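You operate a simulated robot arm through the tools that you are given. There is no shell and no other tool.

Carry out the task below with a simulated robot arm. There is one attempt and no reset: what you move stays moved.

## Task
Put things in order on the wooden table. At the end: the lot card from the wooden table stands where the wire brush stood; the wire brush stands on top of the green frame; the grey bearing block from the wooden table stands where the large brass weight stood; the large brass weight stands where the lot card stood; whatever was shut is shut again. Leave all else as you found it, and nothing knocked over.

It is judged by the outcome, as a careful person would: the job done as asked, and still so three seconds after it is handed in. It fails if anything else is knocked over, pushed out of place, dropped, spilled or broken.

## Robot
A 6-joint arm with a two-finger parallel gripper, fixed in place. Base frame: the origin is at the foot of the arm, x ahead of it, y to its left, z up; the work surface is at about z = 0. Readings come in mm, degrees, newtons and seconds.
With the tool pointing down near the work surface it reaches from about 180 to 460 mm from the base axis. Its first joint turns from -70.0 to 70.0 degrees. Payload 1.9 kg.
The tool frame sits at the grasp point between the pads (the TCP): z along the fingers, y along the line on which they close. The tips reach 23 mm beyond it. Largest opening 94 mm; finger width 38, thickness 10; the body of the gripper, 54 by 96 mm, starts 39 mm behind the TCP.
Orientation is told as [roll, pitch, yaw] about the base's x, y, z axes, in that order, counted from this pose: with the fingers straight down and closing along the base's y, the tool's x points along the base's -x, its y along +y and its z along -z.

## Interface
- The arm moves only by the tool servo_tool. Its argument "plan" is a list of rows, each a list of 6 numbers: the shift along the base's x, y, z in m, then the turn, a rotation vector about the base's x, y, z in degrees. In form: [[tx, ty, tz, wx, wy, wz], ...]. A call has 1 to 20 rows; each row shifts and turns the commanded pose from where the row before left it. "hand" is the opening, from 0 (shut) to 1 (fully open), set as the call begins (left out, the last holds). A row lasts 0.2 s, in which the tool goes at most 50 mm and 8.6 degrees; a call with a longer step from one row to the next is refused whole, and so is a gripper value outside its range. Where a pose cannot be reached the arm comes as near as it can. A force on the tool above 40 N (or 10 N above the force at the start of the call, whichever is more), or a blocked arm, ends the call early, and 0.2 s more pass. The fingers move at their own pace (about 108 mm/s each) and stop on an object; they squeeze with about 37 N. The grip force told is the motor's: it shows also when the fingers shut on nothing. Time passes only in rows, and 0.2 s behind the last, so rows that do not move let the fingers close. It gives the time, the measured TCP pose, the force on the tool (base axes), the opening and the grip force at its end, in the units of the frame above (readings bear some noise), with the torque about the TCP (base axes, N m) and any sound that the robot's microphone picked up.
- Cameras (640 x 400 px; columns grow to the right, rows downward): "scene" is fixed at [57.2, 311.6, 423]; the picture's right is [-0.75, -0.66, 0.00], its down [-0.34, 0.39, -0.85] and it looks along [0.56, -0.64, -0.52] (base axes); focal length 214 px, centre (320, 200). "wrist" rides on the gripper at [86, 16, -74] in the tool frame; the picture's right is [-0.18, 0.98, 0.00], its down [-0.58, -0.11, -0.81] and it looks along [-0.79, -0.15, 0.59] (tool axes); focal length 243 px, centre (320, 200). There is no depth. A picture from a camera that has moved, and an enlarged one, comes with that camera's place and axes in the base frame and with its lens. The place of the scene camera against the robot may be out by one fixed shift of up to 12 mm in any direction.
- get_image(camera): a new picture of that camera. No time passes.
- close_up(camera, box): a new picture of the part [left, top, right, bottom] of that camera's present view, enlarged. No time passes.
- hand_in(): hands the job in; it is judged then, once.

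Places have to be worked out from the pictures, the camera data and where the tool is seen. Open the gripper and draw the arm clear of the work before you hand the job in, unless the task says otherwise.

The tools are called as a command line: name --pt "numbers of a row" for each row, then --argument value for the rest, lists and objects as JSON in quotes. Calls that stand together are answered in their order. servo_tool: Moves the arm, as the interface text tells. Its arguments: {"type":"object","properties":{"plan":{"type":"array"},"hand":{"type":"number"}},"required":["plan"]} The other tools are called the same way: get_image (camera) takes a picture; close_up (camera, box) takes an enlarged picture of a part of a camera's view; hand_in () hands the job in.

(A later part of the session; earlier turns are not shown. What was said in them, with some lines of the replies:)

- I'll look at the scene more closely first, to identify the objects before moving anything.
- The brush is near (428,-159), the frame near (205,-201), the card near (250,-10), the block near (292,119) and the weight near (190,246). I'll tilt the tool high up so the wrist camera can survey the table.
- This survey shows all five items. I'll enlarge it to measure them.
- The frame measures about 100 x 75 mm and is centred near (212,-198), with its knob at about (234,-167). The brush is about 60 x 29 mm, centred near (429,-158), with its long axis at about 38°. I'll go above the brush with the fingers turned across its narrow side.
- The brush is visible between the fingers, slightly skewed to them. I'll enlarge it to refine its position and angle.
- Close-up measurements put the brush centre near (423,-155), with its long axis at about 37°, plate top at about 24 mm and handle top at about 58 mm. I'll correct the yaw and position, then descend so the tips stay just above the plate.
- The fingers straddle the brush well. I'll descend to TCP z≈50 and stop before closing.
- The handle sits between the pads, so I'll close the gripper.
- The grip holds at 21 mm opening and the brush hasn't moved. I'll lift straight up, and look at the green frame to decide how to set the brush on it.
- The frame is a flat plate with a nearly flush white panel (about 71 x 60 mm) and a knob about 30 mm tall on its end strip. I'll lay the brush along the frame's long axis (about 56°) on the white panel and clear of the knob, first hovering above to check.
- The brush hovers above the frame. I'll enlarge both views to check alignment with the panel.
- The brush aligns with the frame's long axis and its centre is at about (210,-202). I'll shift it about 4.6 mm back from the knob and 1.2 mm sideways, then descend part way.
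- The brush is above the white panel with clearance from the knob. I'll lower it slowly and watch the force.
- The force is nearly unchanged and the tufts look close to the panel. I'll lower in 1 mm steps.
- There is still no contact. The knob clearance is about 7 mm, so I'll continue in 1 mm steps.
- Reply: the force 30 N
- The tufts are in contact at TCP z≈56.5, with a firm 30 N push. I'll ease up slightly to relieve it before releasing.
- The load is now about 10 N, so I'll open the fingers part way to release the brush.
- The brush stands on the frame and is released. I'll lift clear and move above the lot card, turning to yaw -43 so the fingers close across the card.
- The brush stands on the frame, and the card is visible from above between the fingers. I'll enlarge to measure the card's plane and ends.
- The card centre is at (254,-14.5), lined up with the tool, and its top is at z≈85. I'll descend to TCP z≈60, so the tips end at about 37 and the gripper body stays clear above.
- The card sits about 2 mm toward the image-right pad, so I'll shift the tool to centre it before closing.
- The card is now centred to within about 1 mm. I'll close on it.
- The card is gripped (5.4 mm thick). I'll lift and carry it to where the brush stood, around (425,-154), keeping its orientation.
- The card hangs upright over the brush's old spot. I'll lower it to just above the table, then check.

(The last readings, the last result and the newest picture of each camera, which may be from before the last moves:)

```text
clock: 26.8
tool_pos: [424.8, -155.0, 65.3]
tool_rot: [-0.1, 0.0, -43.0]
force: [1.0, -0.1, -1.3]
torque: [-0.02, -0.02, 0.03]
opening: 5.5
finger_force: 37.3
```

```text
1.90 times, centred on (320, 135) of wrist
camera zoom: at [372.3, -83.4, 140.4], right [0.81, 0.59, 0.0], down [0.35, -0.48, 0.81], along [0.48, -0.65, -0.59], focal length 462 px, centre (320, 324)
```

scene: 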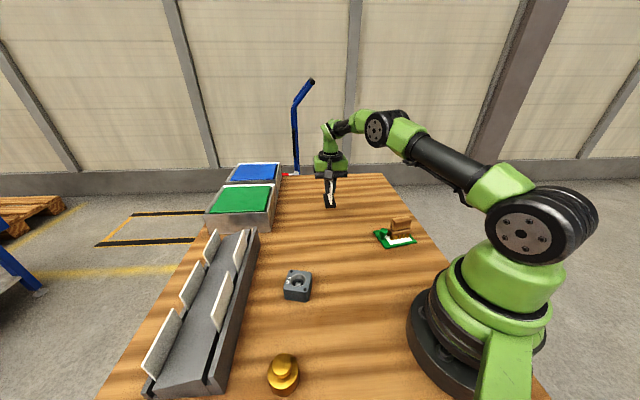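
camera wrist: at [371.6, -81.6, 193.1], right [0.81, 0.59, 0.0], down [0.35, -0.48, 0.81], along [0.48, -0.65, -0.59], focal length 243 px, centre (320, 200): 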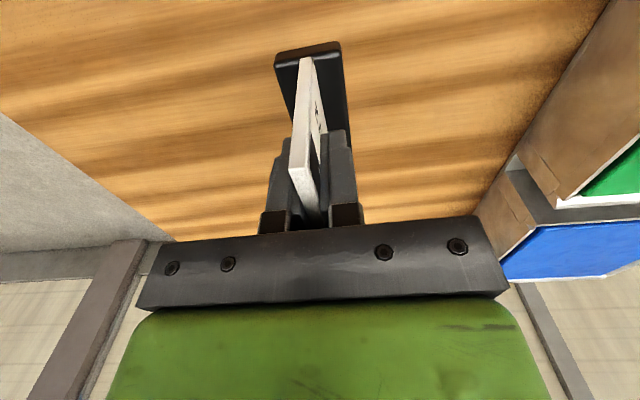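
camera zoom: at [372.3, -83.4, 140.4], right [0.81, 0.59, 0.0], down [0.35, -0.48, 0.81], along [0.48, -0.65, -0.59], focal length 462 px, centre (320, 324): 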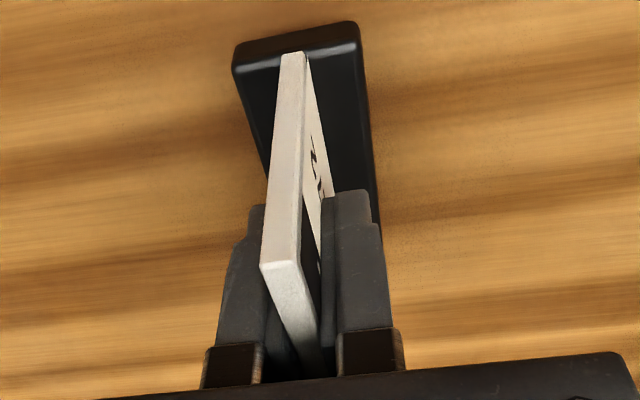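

The card base lines up with the brush's recorded spot in the scene view. I'll lower in small steps and watch for contact.

servo_tool --pt "0 0 -0.003 0 0 0" --pt "0 0 0 0 0 0"

servo_tool --pt "0 0 -0.001 0 0 0" --pt "0 0 0 0 0 0"

servo_tool --pt "0 0 -0.0007 0 0 0" --pt "0 0 0 0 0 0"

```text
clock: 27.4
tool_pos: [424.5, -154.4, 62.0]
tool_rot: [-0.2, 0.0, -43.0]
force: [-0.5, 0.9, -0.8]
torque: [-0.03, 0.02, 0.0]
opening: 5.7
finger_force: 36.9
```

```text
clock: 28.0
tool_pos: [424.5, -154.5, 60.9]
tool_rot: [-0.2, 0.2, -43.1]
force: [0.0, 1.1, -0.6]
torque: [0.01, 0.03, 0.03]
opening: 5.5
finger_force: 37.2
```

```text
clock: 28.6
tool_pos: [425.7, -155.7, 59.9]
tool_rot: [0.0, 0.0, -43.1]
force: [-0.8, 1.9, 1.5]
torque: [0.0, -0.08, 0.03]
opening: 5.5
finger_force: 36.5
```

Contact is beginning (force has gone from -0.8 to +1.5 N). One more tiny step will seat it.

servo_tool --pt "0 0 -0.0003 0 0 0" --pt "0 0 0 0 0 0"

close_up --camera "scene" --box '[300, 160, 364, 220]'

```text
clock: 29.2
tool_pos: [423.7, -155.0, 59.2]
tool_rot: [0.0, -0.1, -43.1]
force: [2.9, -1.9, 7.4]
torque: [-0.06, -0.03, -0.02]
opening: 5.5
finger_force: 37.2
```

```text
6.67 times, centred on (332, 190) of scene
camera zoom: at [57.1, 311.6, 423.0], right [-0.75, -0.66, 0.0], down [-0.34, 0.39, -0.85], along [0.56, -0.64, -0.52], focal length 1430 px, centre (240, 267)
```

zoom: 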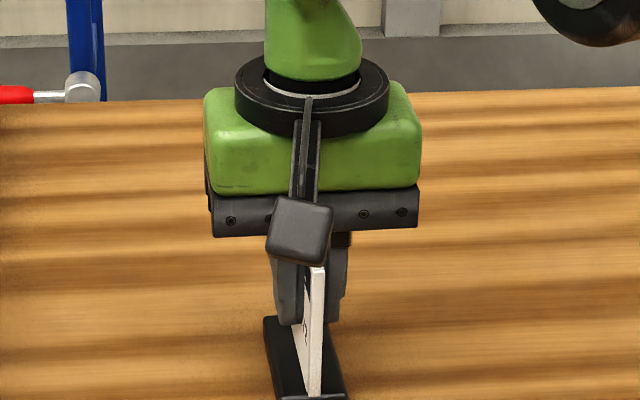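

The card is seated with a light 7 N. I'll open the fingers to release it.

servo_tool --pt "0 0 0 0 0 0" --pt "0 0 0 0 0 0" --pt "0 0 0 0 0 0" --hand 0.5

close_up --camera "wrist" --box '[220, 30, 420, 240]'

```text
clock: 30.0
tool_pos: [424.8, -155.8, 58.6]
tool_rot: [-0.1, 0.1, -43.0]
force: [0.3, 0.5, -0.2]
torque: [-0.01, -0.06, 0.02]
opening: 47.0
finger_force: 0.0
```

```text
1.90 times, centred on (320, 135) of wrist
camera zoom: at [371.2, -84.2, 134.6], right [0.81, 0.59, 0.0], down [0.35, -0.48, 0.81], along [0.48, -0.65, -0.59], focal length 462 px, centre (320, 324)
```

zoom: 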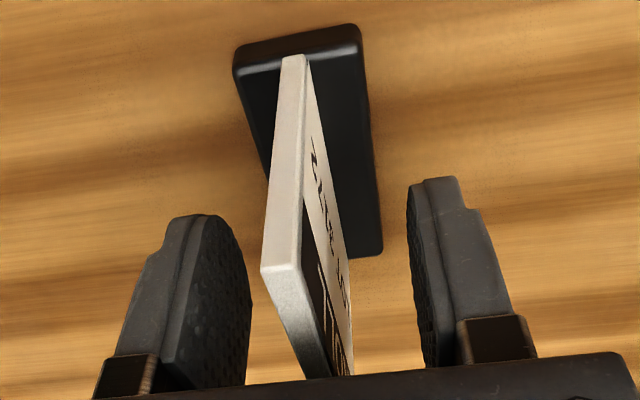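

The card stands free. I'll lift straight up and swing across the middle of the table to above the brass weight near (190,246), turning to yaw 48.

servo_tool --pt "0 0 0.02 0 0 0" --pt "0 0 0.045 0 0 0" --pt "0 0 0.048 0 0 0" --pt "-0.01475 0.025 0 0 0 5.7" --pt "-0.01475 0.025 0 0 0 5.7" --pt "-0.01475 0.025 0 0 0 5.7" --pt "-0.01475 0.025 0 0 0 5.7" --pt "-0.01475 0.025 0 0 0 5.7" --pt "-0.01475 0.025 0 0 0 5.7" --pt "-0.01475 0.025 0 0 0 5.7" --pt "-0.01475 0.025 0 0 0 5.7" --pt "-0.01475 0.025 0 0 0 5.7" --pt "-0.01475 0.025 0 0 0 5.7" --pt "-0.01475 0.025 0 0 0 5.7" --pt "-0.01475 0.025 0 0 0 5.7" --pt "-0.01475 0.025 0 0 0 5.7" --pt "-0.01475 0.025 0 0 0 5.7" --pt "-0.01475 0.025 0 0 0 5.7" --pt "-0.01475 0.025 0 0 0 5.7" --pt "0 0 0 0 0 0"

get_image --camera "wrist"

get_image --camera "scene"

```text
clock: 34.2
tool_pos: [185.8, 247.8, 173.1]
tool_rot: [-0.1, -0.1, 48.2]
force: [0.2, 0.3, -0.7]
torque: [0.02, -0.01, 0.0]
opening: 46.8
finger_force: 0.0
```

```text
taken
camera wrist: at [114.8, 194.4, 248.3], right [-0.61, 0.79, 0.0], down [0.47, 0.36, 0.81], along [0.64, 0.49, -0.59], focal length 243 px, centre (320, 200)
```

wrist: 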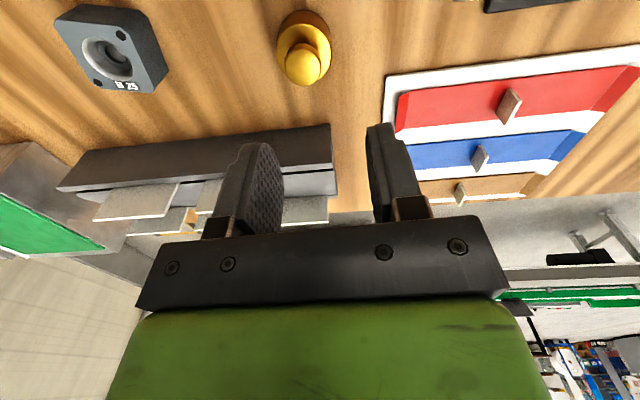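

```text
taken
```

scene: 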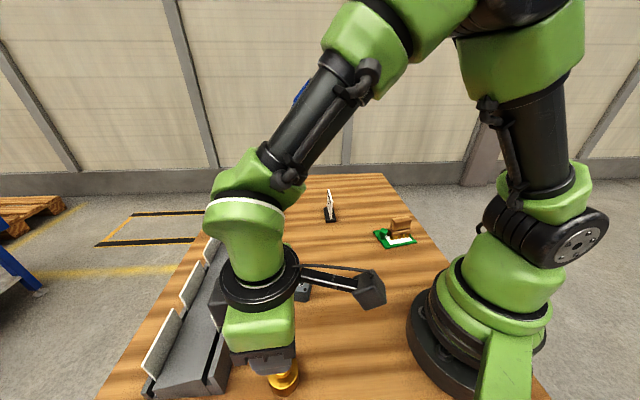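

A drawer unit has come into view at the left of the table, well clear of the weight. I'll enlarge the weight to measure its position, diameter and height.

close_up --camera "wrist" --box '[250, 0, 360, 100]'

close_up --camera "wrist" --box '[360, 0, 640, 220]'

close_up --camera "wrist" --box '[30, 0, 190, 110]'

```text
4.00 times, centred on (305, 50) of wrist
camera zoom: at [114.8, 194.4, 248.3], right [-0.61, 0.79, 0.0], down [0.47, 0.36, 0.81], along [0.64, 0.49, -0.59], focal length 970 px, centre (380, 800)
```

zoom: 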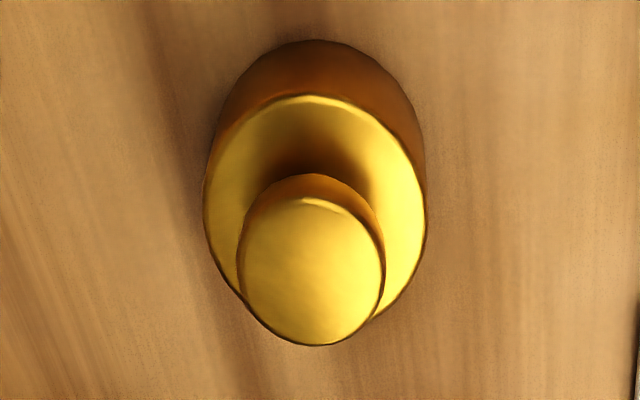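

```text
1.82 times, centred on (500, 110) of wrist
camera zoom: at [114.8, 194.4, 248.3], right [-0.61, 0.79, 0.0], down [0.47, 0.36, 0.81], along [0.64, 0.49, -0.59], focal length 441 px, centre (-7, 364)
```

zoom: 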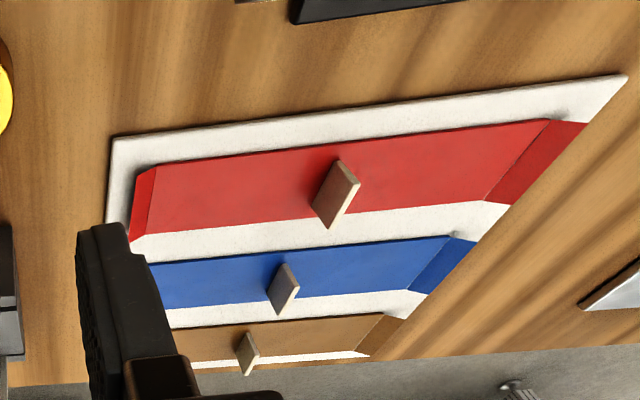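

```text
3.64 times, centred on (110, 55) of wrist
camera zoom: at [114.8, 194.4, 248.3], right [-0.61, 0.79, 0.0], down [0.47, 0.36, 0.81], along [0.64, 0.49, -0.59], focal length 882 px, centre (1084, 727)
```

zoom: 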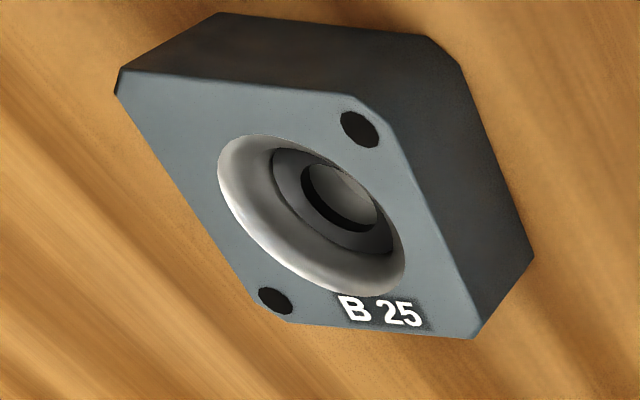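

The weight is centred near (197,240), with body diameter about 46 mm, body top at about 29 mm and knob top at about 50 mm. I'll shift over it, open wide, descend part way and check again.

servo_tool --pt "0.0065 -0.0039 -0.01 0 0 0" --pt "0.0065 -0.0039 -0.02 0 0 0" --pt "0 0 -0.02 0 0 0" --pt "0 0 -0.01 0 0 0" --pt "0 0 0 0 0 0" --pt "0 0 0 0 0 0" --hand 0.9

get_image --camera "wrist"

close_up --camera "wrist" --box '[250, 0, 390, 120]'

```text
clock: 35.6
tool_pos: [201.1, 238.4, 111.0]
tool_rot: [0.0, 0.0, 48.0]
force: [-0.6, 0.4, -0.5]
torque: [-0.01, 0.0, 0.01]
opening: 84.6
finger_force: 0.1
```

```text
taken
camera wrist: at [130.3, 184.3, 187.0], right [-0.61, 0.79, 0.0], down [0.47, 0.36, 0.81], along [0.64, 0.49, -0.59], focal length 243 px, centre (320, 200)
```

wrist: 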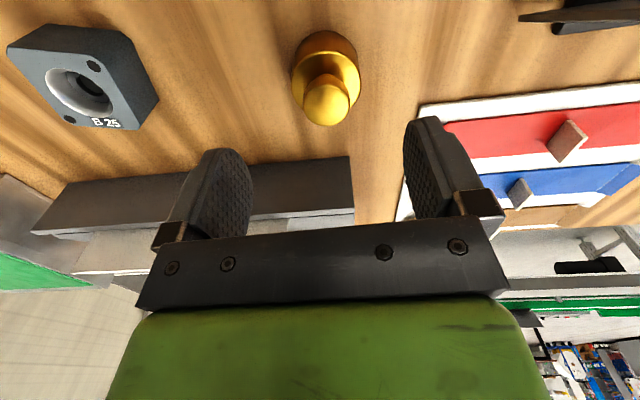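

```text
3.33 times, centred on (320, 60) of wrist
camera zoom: at [130.3, 184.3, 187.0], right [-0.61, 0.79, 0.0], down [0.47, 0.36, 0.81], along [0.64, 0.49, -0.59], focal length 809 px, centre (320, 667)
```

zoom: 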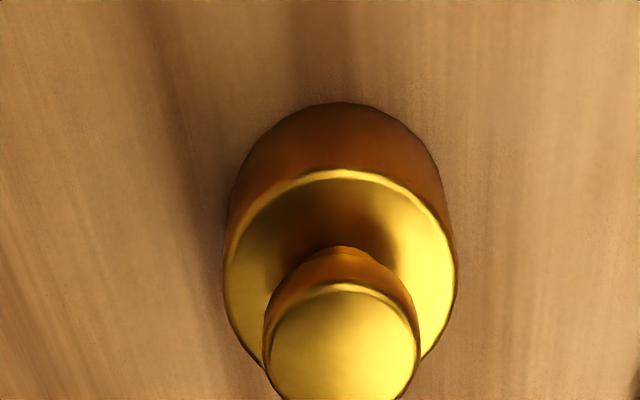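

Both views now agree that the weight is centred at (197,241). I'll shift by (-2.5,+3.3) mm and descend to TCP z≈28, leaving the tips about 5 mm above the table.

servo_tool --pt "-0.0025 0.0033 -0.01 0 0 0" --pt "0 0 -0.02 0 0 0" --pt "0 0 -0.02 0 0 0" --pt "0 0 -0.015 0 0 0" --pt "0 0 -0.01 0 0 0" --pt "0 0 -0.008 0 0 0" --pt "0 0 0 0 0 0" --pt "0 0 0 0 0 0"

get_image --camera "wrist"

get_image --camera "scene"

```text
clock: 37.4
tool_pos: [198.0, 240.6, 28.2]
tool_rot: [0.0, -0.1, 48.1]
force: [-0.5, -0.1, 0.8]
torque: [-0.01, 0.0, 0.02]
opening: 84.1
finger_force: 0.1
```

```text
taken
camera wrist: at [128.0, 186.7, 103.1], right [-0.61, 0.79, 0.0], down [0.47, 0.36, 0.81], along [0.64, 0.49, -0.59], focal length 243 px, centre (320, 200)
```

wrist: 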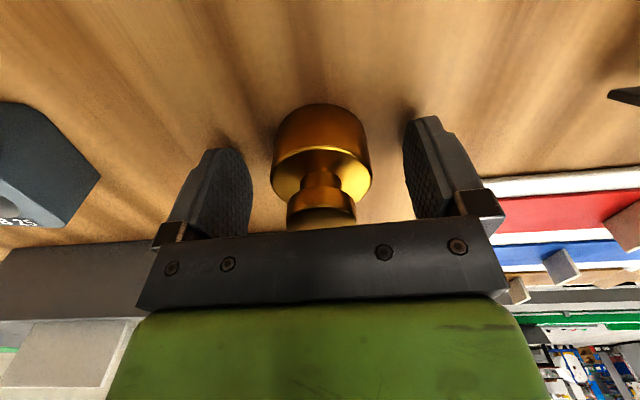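

```text
taken
```

scene: 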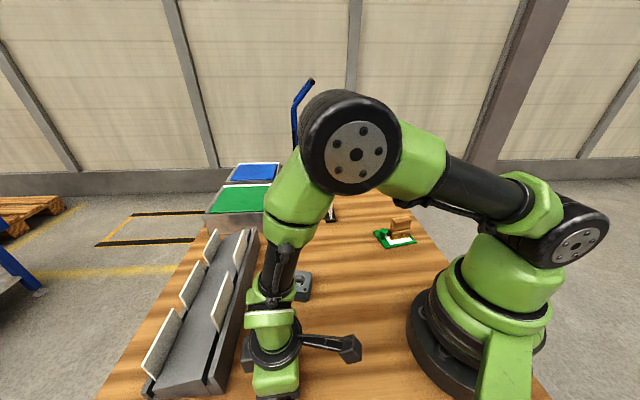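

The weight is centred between the pads. I'll close on it.

servo_tool --pt "0 0 0 0 0 0" --pt "0 0 0 0 0 0" --pt "0 0 0 0 0 0" --pt "0 0 0 0 0 0" --hand 0

get_image --camera "wrist"

```text
clock: 38.4
tool_pos: [197.4, 241.1, 27.1]
tool_rot: [0.0, -0.1, 48.0]
force: [-1.4, 1.5, 1.0]
torque: [0.15, 0.14, -0.02]
opening: 47.2
finger_force: 37.1
```

```text
taken
camera wrist: at [127.9, 186.7, 103.2], right [-0.61, 0.79, 0.0], down [0.47, 0.36, 0.81], along [0.64, 0.49, -0.59], focal length 243 px, centre (320, 200)
```

wrist: 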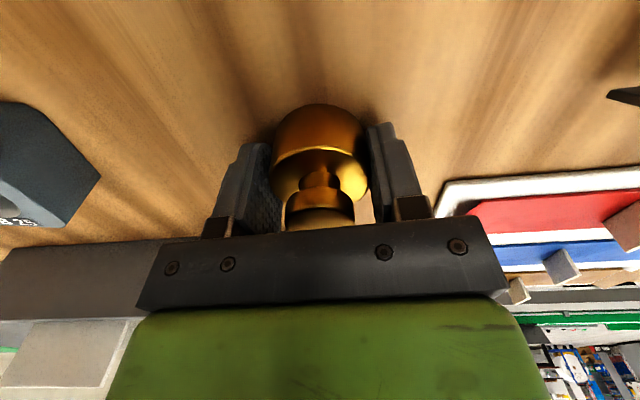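

The weight is gripped at 47 mm. I'll lift it and check that it holds.

servo_tool --pt "0 0 0.004 0 0 0" --pt "0 0 0.012 0 0 0" --pt "0 0 0.02 0 0 0" --pt "0 0 0.03 0 0 0" --pt "0 0 0.024 0 0 0" --pt "0 0 0 0 0 0"

get_image --camera "wrist"

```text
clock: 39.8
tool_pos: [200.3, 242.0, 118.4]
tool_rot: [-0.1, 0.0, 48.2]
force: [0.1, 0.8, -5.7]
torque: [-0.02, 0.0, 0.01]
opening: 47.3
finger_force: 37.0
```

```text
taken
camera wrist: at [128.9, 188.2, 193.1], right [-0.61, 0.79, 0.0], down [0.47, 0.36, 0.81], along [0.64, 0.49, -0.59], focal length 243 px, centre (320, 200)
```

wrist: 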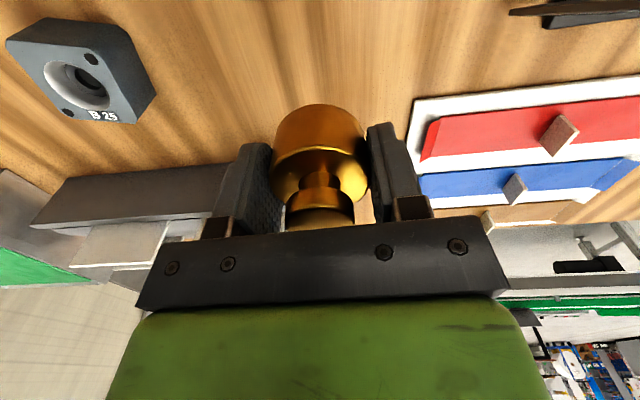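

The weight holds steady (5.7 N). I'll carry it to the lot card's old spot near (254,-14).

servo_tool --pt "0.00457 -0.0212 0 0 0 0" --pt "0.00457 -0.0212 0 0 0 0" --pt "0.00457 -0.0212 0 0 0 0" --pt "0.00457 -0.0212 0 0 0 0" --pt "0.00457 -0.0212 0 0 0 0" --pt "0.00457 -0.0212 0 0 0 0" --pt "0.00457 -0.0212 0 0 0 0" --pt "0.00457 -0.0212 0 0 0 0" --pt "0.00457 -0.0212 0 0 0 0" --pt "0.00457 -0.0212 0 0 0 0" --pt "0.00457 -0.0212 0 0 0 0" --pt "0.00453 -0.0212 0 0 0 0" --pt "0 0 -0.03 0 0 0" --pt "0 0 -0.03 0 0 0" --pt "0 0 -0.02 0 0 0" --pt "0 0 0 0 0 0"

get_image --camera "wrist"

get_image --camera "scene"

```text
clock: 43.2
tool_pos: [253.5, -13.1, 39.2]
tool_rot: [-0.1, 0.1, 48.1]
force: [0.1, -0.7, -5.5]
torque: [0.01, -0.01, 0.02]
opening: 47.6
finger_force: 36.6
```

```text
taken
camera wrist: at [181.4, -66.1, 114.7], right [-0.61, 0.79, 0.0], down [0.47, 0.36, 0.81], along [0.64, 0.49, -0.59], focal length 243 px, centre (320, 200)
```

wrist: 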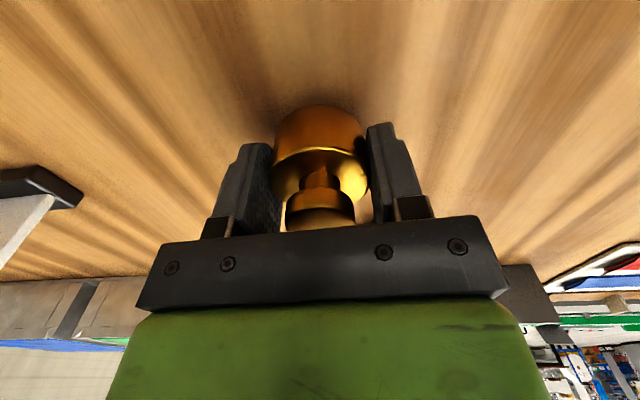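

```text
taken
```

scene: 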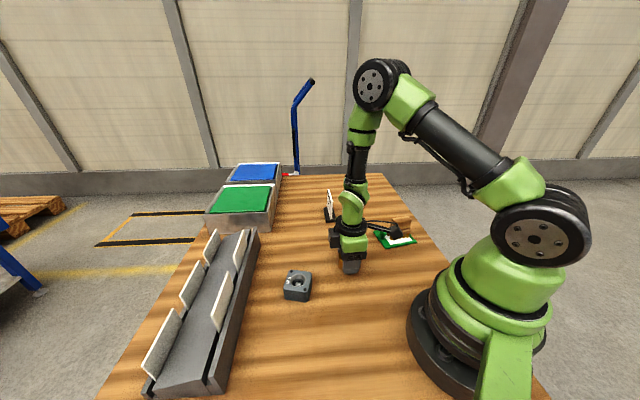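

The weight is over the card's old place at z≈39. I'll lower it gently to contact.

servo_tool --pt "0 0 -0.005 0 0 0" --pt "0 0 -0.003 0 0 0" --pt "0 0 0 0 0 0"

servo_tool --pt "0 0 -0.001 0 0 0" --pt "0 0 0 0 0 0"

servo_tool --pt "0 0 -0.0006 0 0 0" --pt "0 0 0 0 0 0"

```text
clock: 44.0
tool_pos: [252.2, -12.8, 29.8]
tool_rot: [0.0, 0.0, 48.2]
force: [0.0, 0.1, -5.2]
torque: [0.02, 0.0, 0.02]
opening: 47.3
finger_force: 37.1
```

```text
clock: 44.6
tool_pos: [253.1, -12.7, 29.6]
tool_rot: [0.0, 0.1, 48.1]
force: [-0.3, 0.3, -5.3]
torque: [0.0, -0.04, 0.02]
opening: 47.5
finger_force: 37.2
```

```text
clock: 45.2
tool_pos: [253.6, -13.3, 28.7]
tool_rot: [0.0, 0.0, 48.3]
force: [-0.8, 0.0, -4.9]
torque: [-0.02, 0.02, 0.0]
opening: 47.3
finger_force: 37.0
```

It isn't touching yet, and readings put it about 1.4 mm off target. I'll nudge it (+1.2,-0.8) mm and keep lowering.

servo_tool --pt "0.0012 -0.0008 0 0 0 0" --pt "0 0 -0.0006 0 0 0" --pt "0 0 0 0 0 0"

servo_tool --pt "0 0 -0.0005 0 0 0" --pt "0 0 0 0 0 0"

```text
clock: 46.0
tool_pos: [255.6, -15.4, 27.7]
tool_rot: [-0.1, 0.0, 48.2]
force: [0.0, -0.6, -5.2]
torque: [-0.01, 0.03, 0.0]
opening: 47.4
finger_force: 36.8
```

```text
clock: 46.6
tool_pos: [253.9, -13.2, 27.1]
tool_rot: [-0.1, 0.1, 48.3]
force: [0.1, -0.3, -5.1]
torque: [-0.01, -0.03, -0.03]
opening: 47.4
finger_force: 36.7
```

There is still no contact. I'll continue in 0.5 mm steps.

servo_tool --pt "0 0 -0.0005 0 0 0" --pt "0 0 0 0 0 0"

servo_tool --pt "0 0 -0.0005 0 0 0" --pt "0 0 0 0 0 0"

close_up --camera "scene" --box '[310, 220, 390, 290]'

```text
clock: 47.2
tool_pos: [255.7, -14.1, 28.3]
tool_rot: [0.0, 0.0, 48.1]
force: [-2.0, 6.5, 13.9]
torque: [0.55, 0.32, -0.07]
opening: 47.3
finger_force: 36.5
```

```text
clock: 47.8
tool_pos: [254.9, -15.1, 26.3]
tool_rot: [0.0, -0.1, 48.2]
force: [-7.6, 0.8, 20.8]
torque: [0.16, 0.27, -0.07]
opening: 47.7
finger_force: 37.4
```

```text
5.71 times, centred on (350, 255) of scene
camera zoom: at [57.1, 311.6, 423.0], right [-0.75, -0.66, 0.0], down [-0.34, 0.39, -0.85], along [0.56, -0.64, -0.52], focal length 1226 px, centre (149, -114)
```

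zoom: 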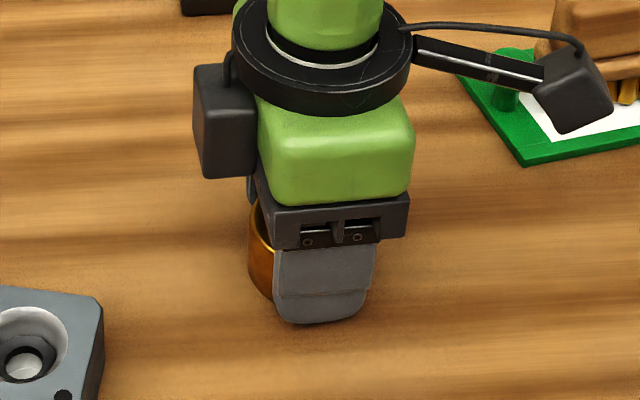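

It's in firm contact at 21 N. I'll ease up 0.4 mm and release.

servo_tool --pt "0 0 0.0004 0 0 0" --pt "0 0 0 0 0 0"

servo_tool --pt "0 0 0 0 0 0" --pt "0 0 0 0 0 0" --pt "0 0 0 0 0 0" --hand 0.8

get_image --camera "wrist"

```text
clock: 48.4
tool_pos: [256.3, -13.6, 27.4]
tool_rot: [-0.1, 0.0, 48.1]
force: [-0.8, -0.4, -5.3]
torque: [0.01, 0.0, 0.01]
opening: 47.4
finger_force: 37.1
```

```text
clock: 49.2
tool_pos: [254.9, -14.0, 27.5]
tool_rot: [-0.1, 0.0, 48.1]
force: [-0.7, -0.1, -0.1]
torque: [0.0, -0.01, 0.0]
opening: 75.2
finger_force: 0.1
```

```text
taken
camera wrist: at [184.2, -68.2, 103.0], right [-0.61, 0.79, 0.0], down [0.47, 0.36, 0.81], along [0.64, 0.49, -0.59], focal length 243 px, centre (320, 200)
```

wrist: 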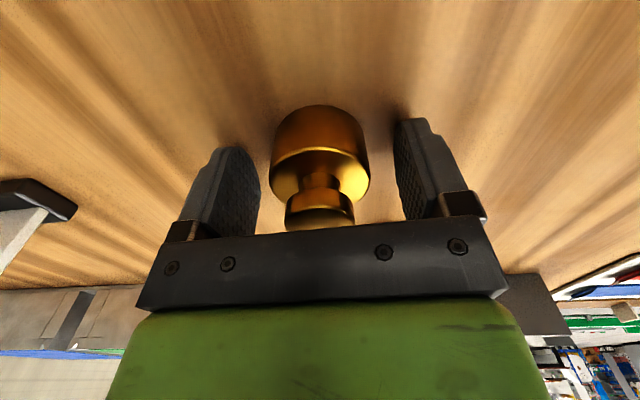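

The weight stands free on the card's old spot. I'll lift straight up and move above the bearing block near (292,119) to measure it.

servo_tool --pt "0 0 0.02 0 0 0" --pt "0 0 0.04 0 0 0" --pt "0 0 0.045 0 0 0" --pt "0 0 0.04 0 0 0" --pt "0.0071 0.0265 0 0 0 0" --pt "0.0071 0.0265 0 0 0 0" --pt "0.0071 0.0265 0 0 0 0" --pt "0.0071 0.0265 0 0 0 0" --pt "0.0071 0.0265 0 0 0 0" --pt "0 0 0 0 0 0" --pt "0 0 0 0 0 0"

get_image --camera "wrist"

get_image --camera "scene"

```text
clock: 51.6
tool_pos: [290.2, 116.3, 174.5]
tool_rot: [0.0, 0.0, 48.1]
force: [0.1, 0.4, 0.3]
torque: [-0.01, 0.01, 0.0]
opening: 75.1
finger_force: 0.1
```

```text
taken
camera wrist: at [218.5, 62.7, 249.8], right [-0.61, 0.79, 0.0], down [0.47, 0.36, 0.81], along [0.64, 0.49, -0.59], focal length 243 px, centre (320, 200)
```

wrist: 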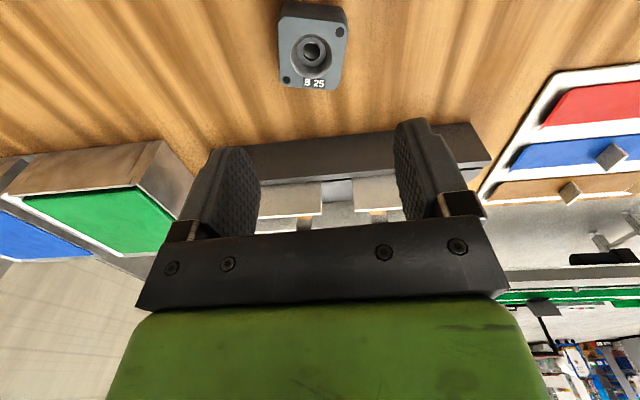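

```text
taken
```

scene: 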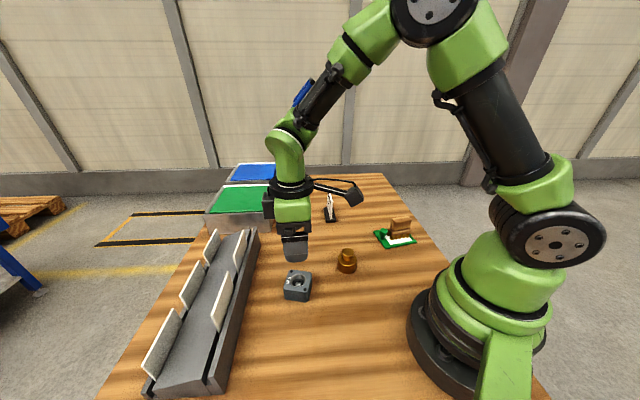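

The weight stands at the card's old spot and the block is visible below the fingers. I'll enlarge the block to measure it.

close_up --camera "wrist" --box '[250, 0, 380, 100]'

close_up --camera "scene" --box '[260, 250, 340, 310]'

```text
4.00 times, centred on (315, 50) of wrist
camera zoom: at [218.5, 62.7, 249.8], right [-0.61, 0.79, 0.0], down [0.47, 0.36, 0.81], along [0.64, 0.49, -0.59], focal length 970 px, centre (340, 800)
```

zoom: 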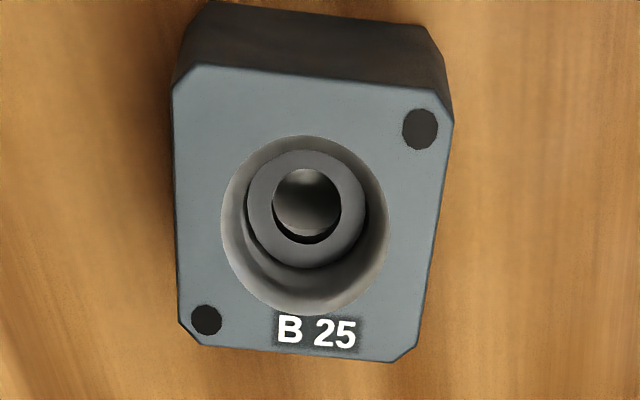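

```text
6.67 times, centred on (300, 280) of scene
camera zoom: at [57.2, 311.6, 423.0], right [-0.75, -0.66, 0.0], down [-0.34, 0.39, -0.85], along [0.56, -0.64, -0.52], focal length 1430 px, centre (453, -333)
```

zoom: 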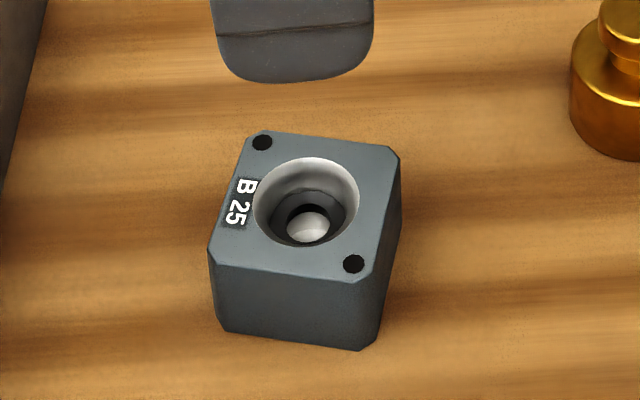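

The block is about 52 mm square and 38 mm high, centred near (295.5,113) and turned about 32°. I'll align yaw to 32.3, centre over it, open fully and descend part way.

servo_tool --pt "0.0035 -0.0014 -0.01 0 0 -7.9" --pt "0.0035 -0.0014 -0.02 0 0 -7.9" --pt "0 0 -0.025 0 0 0" --pt "0 0 -0.015 0 0 0" --pt "0 0 0 0 0 0" --pt "0 0 0 0 0 0" --hand 1

get_image --camera "wrist"

close_up --camera "wrist" --box '[240, 0, 400, 140]'

```text
clock: 53.0
tool_pos: [296.5, 115.3, 102.0]
tool_rot: [0.0, 0.0, 32.3]
force: [0.0, -0.3, -1.1]
torque: [0.01, -0.02, -0.03]
opening: 94.0
finger_force: 0.1
```

```text
taken
camera wrist: at [214.3, 82.1, 177.9], right [-0.37, 0.93, 0.0], down [0.55, 0.22, 0.81], along [0.75, 0.3, -0.59], focal length 243 px, centre (320, 200)
```

wrist: 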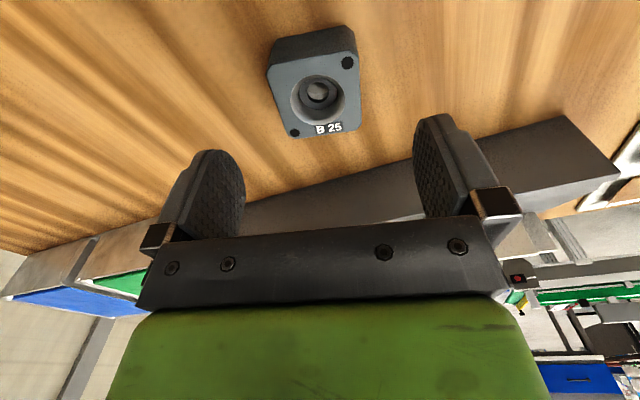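

```text
2.86 times, centred on (320, 70) of wrist
camera zoom: at [214.3, 82.1, 177.9], right [-0.37, 0.93, 0.0], down [0.55, 0.22, 0.81], along [0.75, 0.3, -0.59], focal length 693 px, centre (320, 571)
```

zoom: 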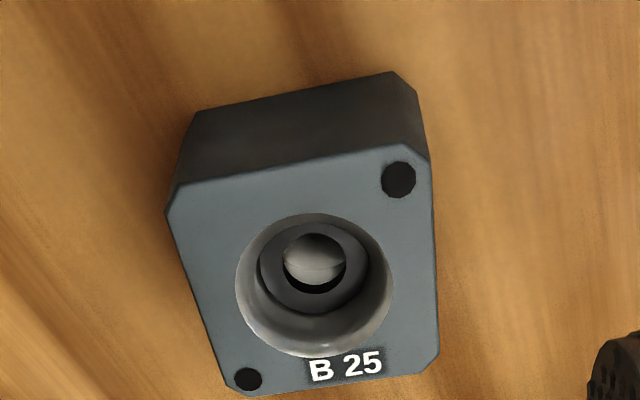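

The measurement repeats: centre (295.3,113), angle about 31.3°. I'll make a small correction and descend to TCP z≈27.

servo_tool --pt "-0.0003 -0.0016 -0.01 0 0 -0.8" --pt "0 0 -0.02 0 0 0" --pt "0 0 -0.02 0 0 0" --pt "0 0 -0.015 0 0 0" --pt "0 0 -0.01 0 0 0" --pt "0 0 0 0 0 0" --pt "0 0 0 0 0 0"

get_image --camera "wrist"

close_up --camera "scene" --box '[250, 240, 350, 320]'

```text
clock: 54.6
tool_pos: [298.0, 115.2, 26.7]
tool_rot: [0.0, 0.1, 31.4]
force: [-0.3, 0.3, 0.2]
torque: [0.0, 0.02, 0.0]
opening: 93.9
finger_force: 0.1
```

```text
taken
camera wrist: at [214.7, 82.4, 102.9], right [-0.36, 0.93, 0.0], down [0.55, 0.21, 0.81], along [0.75, 0.29, -0.59], focal length 243 px, centre (320, 200)
```

wrist: 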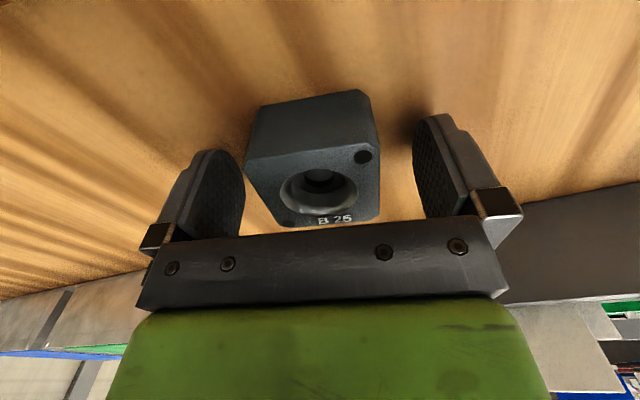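

```text
5.00 times, centred on (300, 280) of scene
camera zoom: at [57.2, 311.6, 423.0], right [-0.75, -0.66, 0.0], down [-0.34, 0.39, -0.85], along [0.56, -0.64, -0.52], focal length 1072 px, centre (420, -200)
```

zoom: 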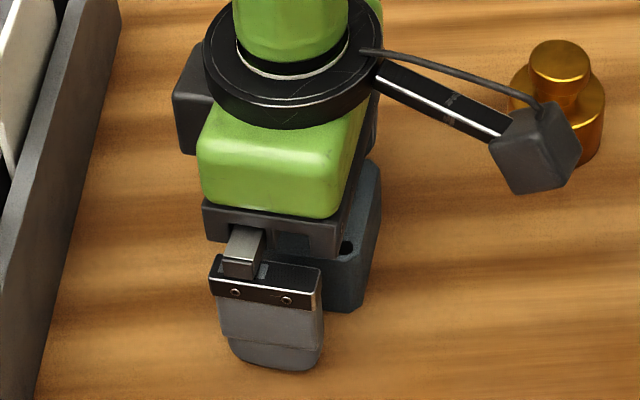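

The block is centred between the pads, so I'll close on it.

servo_tool --pt "0 0 0 0 0 0" --pt "0 0 0 0 0 0" --pt "0 0 0 0 0 0" --pt "0 0 0 0 0 0" --hand 0

get_image --camera "wrist"

```text
clock: 55.6
tool_pos: [296.8, 113.4, 27.3]
tool_rot: [0.0, 0.0, 31.5]
force: [0.0, -2.3, 0.1]
torque: [0.1, -0.06, 0.03]
opening: 53.8
finger_force: 37.3
```

```text
taken
camera wrist: at [214.7, 82.4, 103.0], right [-0.36, 0.93, 0.0], down [0.55, 0.21, 0.81], along [0.75, 0.29, -0.59], focal length 243 px, centre (320, 200)
```

wrist: 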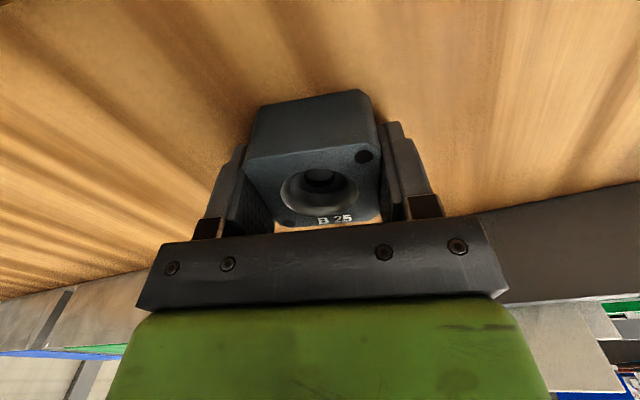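

The block is gripped at 54 mm. I'll lift it and carry it to the weight's old spot at (197,241).

servo_tool --pt "0 0 0.004 0 0 0" --pt "0 0 0.012 0 0 0" --pt "0 0 0.024 0 0 0" --pt "0 0 0.03 0 0 0" --pt "0 0 0 0 0 0"

servo_tool --pt "-0.01221 0.01598 0 0 0 0" --pt "-0.01221 0.01598 0 0 0 0" --pt "-0.01221 0.01598 0 0 0 0" --pt "-0.01221 0.01598 0 0 0 0" --pt "-0.01221 0.01598 0 0 0 0" --pt "-0.01221 0.01598 0 0 0 0" --pt "-0.01221 0.01598 0 0 0 0" --pt "-0.01223 0.01594 0 0 0 0" --pt "0 0 0 0 0 0" --pt "0 0 0 0 0 0"

get_image --camera "wrist"

get_image --camera "scene"

```text
clock: 56.8
tool_pos: [297.8, 112.7, 97.4]
tool_rot: [0.0, 0.0, 31.5]
force: [-0.1, 0.9, -5.5]
torque: [-0.01, -0.02, -0.01]
opening: 53.9
finger_force: 37.1
```

```text
clock: 59.0
tool_pos: [201.0, 242.7, 95.7]
tool_rot: [-0.2, 0.0, 31.4]
force: [0.1, 0.3, -4.6]
torque: [-0.03, -0.01, -0.01]
opening: 54.0
finger_force: 37.1
```

```text
taken
camera wrist: at [116.9, 210.3, 171.1], right [-0.36, 0.93, 0.0], down [0.55, 0.21, 0.81], along [0.75, 0.29, -0.59], focal length 243 px, centre (320, 200)
```

wrist: 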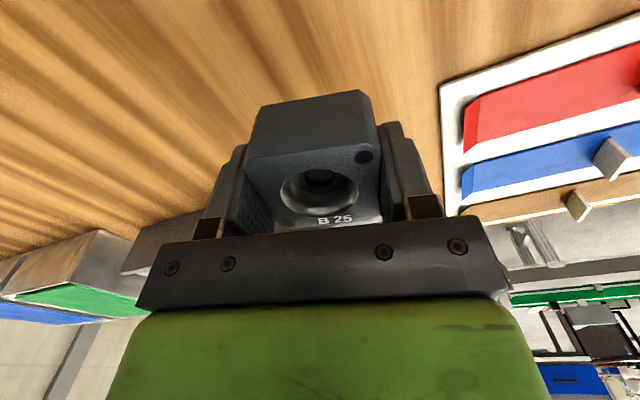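

```text
taken
```

scene: 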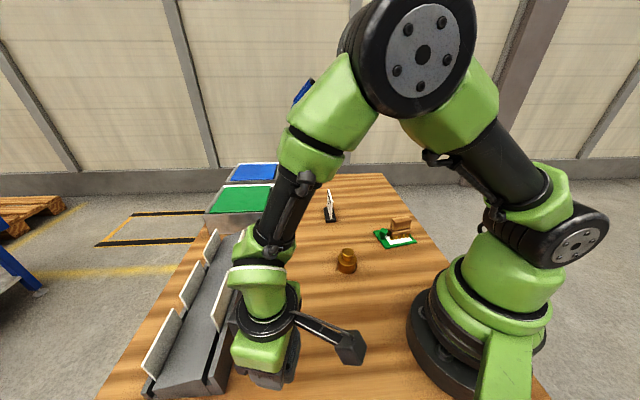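

The block is over the weight's old spot (about (197.5,241) by camera pose). I'll lower it most of the way.

servo_tool --pt "0 0 -0.02 0 0 0" --pt "0 0 -0.02 0 0 0" --pt "0 0 -0.018 0 0 0" --pt "0 0 -0.008 0 0 0" --pt "0 0 0 0 0 0" --pt "0 0 0 0 0 0"

get_image --camera "wrist"

get_image --camera "scene"

```text
clock: 60.4
tool_pos: [201.1, 240.8, 30.4]
tool_rot: [0.0, 0.1, 31.5]
force: [0.1, -0.5, -5.1]
torque: [0.01, 0.01, -0.01]
opening: 53.7
finger_force: 36.8
```

```text
taken
camera wrist: at [117.3, 209.3, 106.9], right [-0.36, 0.93, 0.0], down [0.55, 0.21, 0.81], along [0.75, 0.29, -0.59], focal length 243 px, centre (320, 200)
```

wrist: 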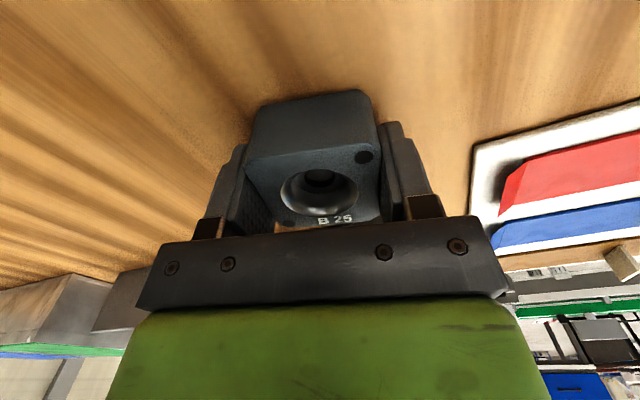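

```text
taken
```

scene: 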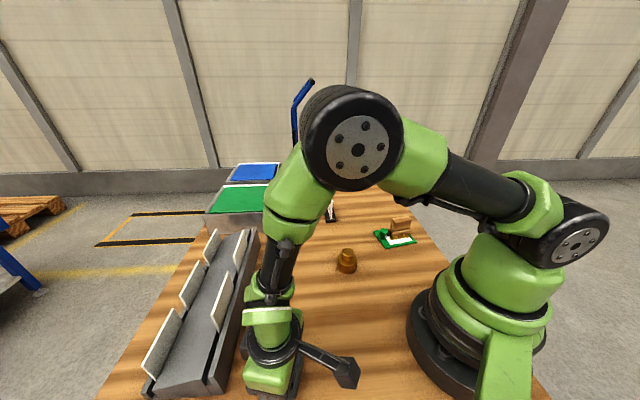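

There is still no contact. I'll lower in small steps and watch the force.

servo_tool --pt "0 0 -0.002 0 0 0" --pt "0 0 -0.001 0 0 0" --pt "0 0 0 0 0 0"

servo_tool --pt "0 0 -0.0006 0 0 0" --pt "0 0 0 0 0 0"

servo_tool --pt "0 0 -0.0005 0 0 0" --pt "0 0 0 0 0 0"

```text
clock: 61.2
tool_pos: [200.2, 241.7, 28.8]
tool_rot: [0.0, 0.1, 31.5]
force: [-0.4, 0.2, -5.3]
torque: [0.0, 0.02, -0.01]
opening: 53.9
finger_force: 37.0
```

```text
clock: 61.8
tool_pos: [199.9, 241.6, 27.6]
tool_rot: [-0.1, 0.0, 31.5]
force: [-0.3, 0.7, -4.3]
torque: [-0.01, 0.02, 0.02]
opening: 53.6
finger_force: 37.8
```

```text
clock: 62.4
tool_pos: [199.3, 240.4, 27.5]
tool_rot: [0.0, -0.1, 31.5]
force: [5.9, -6.3, 15.0]
torque: [-0.36, 0.33, 0.19]
opening: 53.8
finger_force: 37.3
```

It's in contact at 15 N. I'll ease up slightly and release, opening moderately.

servo_tool --pt "0 0 0.0002 0 0 0" --pt "0 0 0 0 0 0"

servo_tool --pt "0 0 0 0 0 0" --pt "0 0 0 0 0 0" --pt "0 0 0 0 0 0" --hand 0.85

get_image --camera "wrist"

```text
clock: 63.0
tool_pos: [199.8, 240.6, 27.7]
tool_rot: [0.1, 0.0, 31.5]
force: [3.1, 2.7, 3.1]
torque: [0.16, 0.15, -0.05]
opening: 54.0
finger_force: 37.6
```

```text
clock: 63.8
tool_pos: [199.8, 240.0, 28.9]
tool_rot: [0.0, 0.0, 31.5]
force: [0.4, -0.2, -0.6]
torque: [0.01, 0.0, 0.01]
opening: 79.8
finger_force: 0.1
```

```text
taken
camera wrist: at [116.4, 210.0, 103.0], right [-0.36, 0.93, 0.0], down [0.55, 0.21, 0.81], along [0.75, 0.29, -0.59], focal length 243 px, centre (320, 200)
```

wrist: 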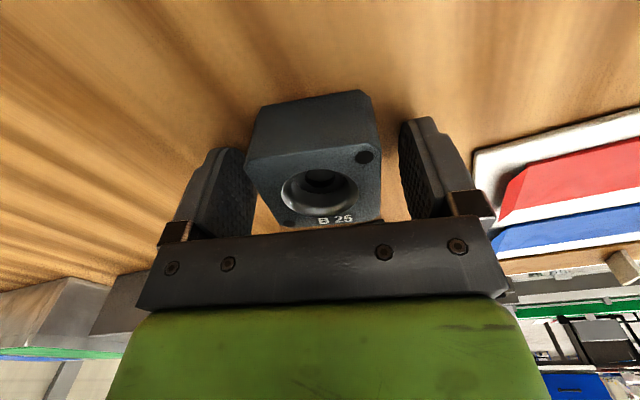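

The block stands free. I'll lift straight up, then draw the arm back to the starting area high above the table.

servo_tool --pt "0 0 0.015 0 0 0" --pt "0 0 0.035 0 0 0" --pt "0 0 0.045 0 0 0" --pt "0 0 0.045 0 0 0" --pt "0 0 0.045 0 0 0" --pt "0 -0.028 0.014 0 0 -3" --pt "0 -0.028 0.014 0 0 -3" --pt "0 -0.028 0.014 0 0 -3" --pt "0 -0.028 0.014 0 0 -3" --pt "0 -0.028 0.014 0 0 -3" --pt "0 -0.028 0.014 0 0 -3" --pt "0 -0.028 0.014 0 0 -3" --pt "0 -0.028 0.014 0 0 -3" --pt "0 -0.028 0.014 0 0 -3" --pt "0 -0.028 0.014 0 0 -3" --pt "0 -0.028 0.014 0 0 -1.5" --pt "0 -0.028 0.0 0 0 0" --pt "0 0 0 0 0 0"

get_image --camera "scene"

get_image --camera "wrist"

```text
clock: 67.6
tool_pos: [199.8, -95.9, 369.1]
tool_rot: [-0.1, 0.0, 0.1]
force: [-0.3, -0.8, -0.9]
torque: [0.0, 0.01, -0.01]
opening: 79.7
finger_force: 0.0
```

```text
taken
```

scene: 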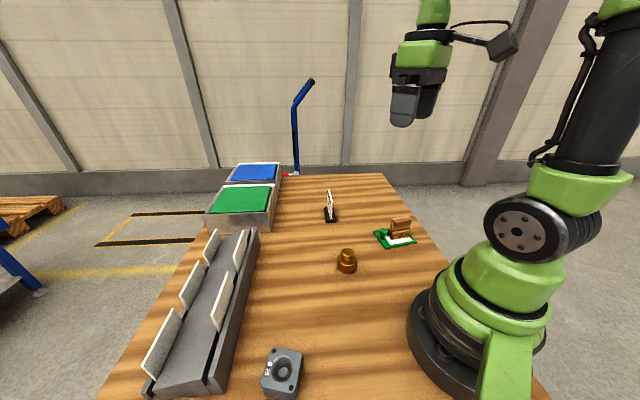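

```text
taken
camera wrist: at [112.2, -79.6, 444.4], right [0.18, 0.98, 0.0], down [0.58, -0.11, 0.81], along [0.79, -0.15, -0.59], focal length 243 px, centre (320, 200)
```

wrist: 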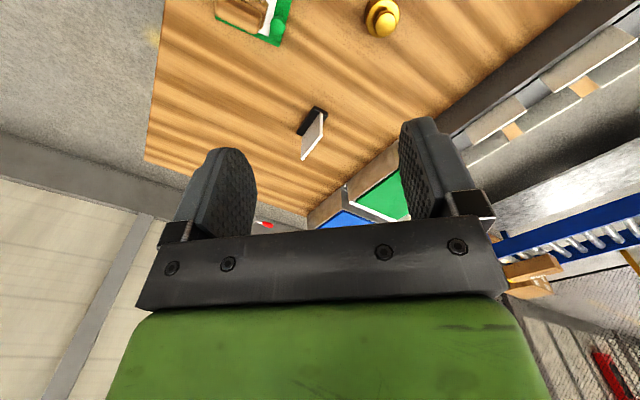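

The arm is clear. I'll enlarge each item to verify its final place and that everything stands upright.

close_up --camera "scene" --box '[120, 220, 330, 400]'

close_up --camera "scene" --box '[260, 180, 440, 300]'

close_up --camera "scene" --box '[365, 205, 425, 255]'

close_up --camera "scene" --box '[180, 60, 340, 240]'

```text
2.22 times, centred on (225, 310) of scene
camera zoom: at [57.2, 311.6, 423.0], right [-0.75, -0.66, 0.0], down [-0.34, 0.39, -0.85], along [0.56, -0.64, -0.52], focal length 477 px, centre (531, -44)
```

zoom: 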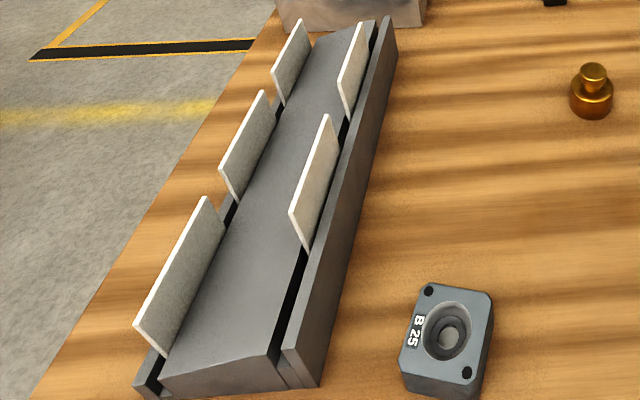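

```text
3.33 times, centred on (350, 240) of scene
camera zoom: at [57.2, 311.6, 423.0], right [-0.75, -0.66, 0.0], down [-0.34, 0.39, -0.85], along [0.56, -0.64, -0.52], focal length 715 px, centre (220, 67)
```

zoom: 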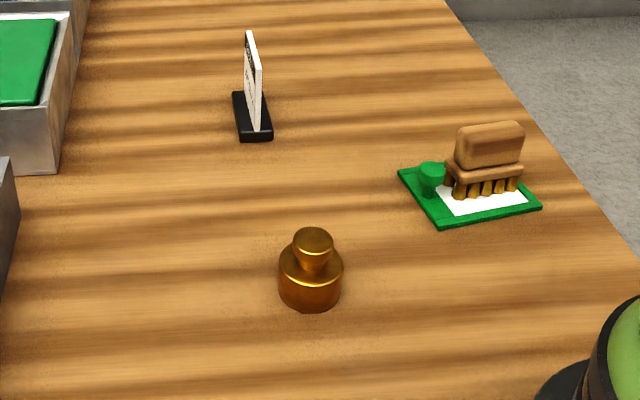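

```text
8.00 times, centred on (395, 230) of scene
camera zoom: at [57.2, 311.6, 423.0], right [-0.75, -0.66, 0.0], down [-0.34, 0.39, -0.85], along [0.56, -0.64, -0.52], focal length 1716 px, centre (-280, -40)
```

zoom: 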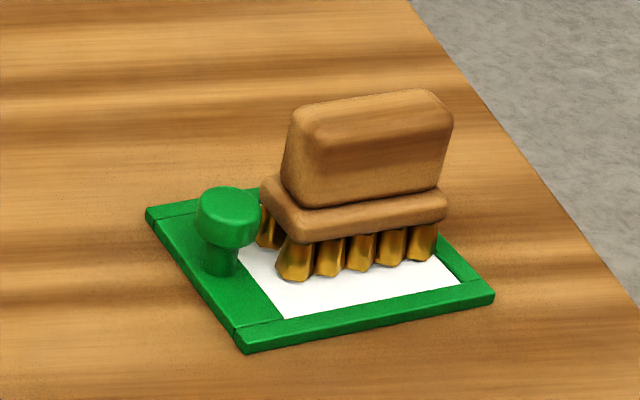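

```text
2.22 times, centred on (260, 150) of scene
camera zoom: at [57.2, 311.6, 423.0], right [-0.75, -0.66, 0.0], down [-0.34, 0.39, -0.85], along [0.56, -0.64, -0.52], focal length 477 px, centre (453, 311)
```

zoom: 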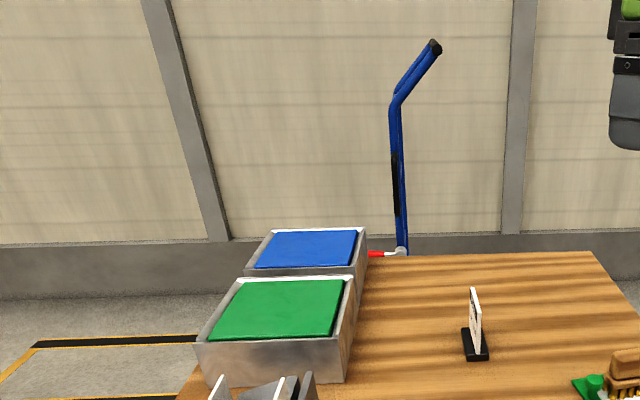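

All four items stand upright at their intended places, the frame hasn't moved, and I opened no lids or drawers, so there is nothing to shut. I'll open the gripper fully and let the scene settle before handing in.

servo_tool --pt "0 0 0 0 0 0" --pt "0 0 0 0 0 0" --pt "0 0 0 0 0 0" --hand 1

get_image --camera "scene"

```text
clock: 68.4
tool_pos: [200.1, -96.1, 369.0]
tool_rot: [0.0, 0.0, 0.0]
force: [0.5, -0.8, 0.1]
torque: [-0.02, -0.02, 0.0]
opening: 94.2
finger_force: 0.0
```

```text
taken
```

scene: 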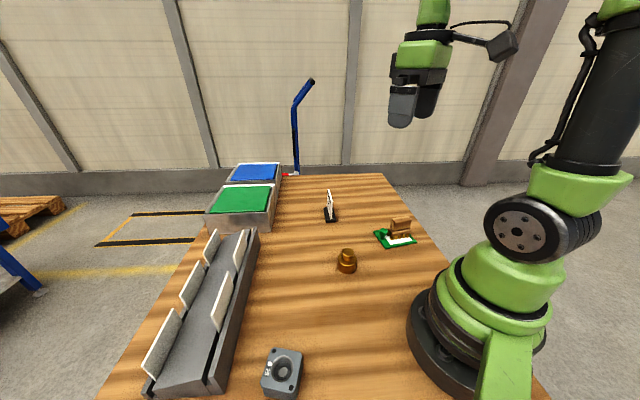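

The scene is stable, the gripper is fully open and the arm is clear of the table. I'm handing in the job.

hand_in

```text
The job is handed in.
```

I moved all four items to their places and handed the job in; I haven't seen a verdict. In the last pictures everything was upright and steady.

| Item | Now stands |
|---|---|
| Wire brush | On the white panel of the green frame, about 7 mm clear of its knob |
| Lot card | Where the wire brush stood |
| Large brass weight | Where the lot card stood |
| Grey bearing block | Where the large brass weight stood |

The card, weight and block should be within about 2 mm of the old spots, which I worked out from the pictures and the arm's own readings.

The frame did not shift when I set the brush on it. I opened no lids or drawers, so nothing needed shutting. The arm finished with the gripper open, high above the table.
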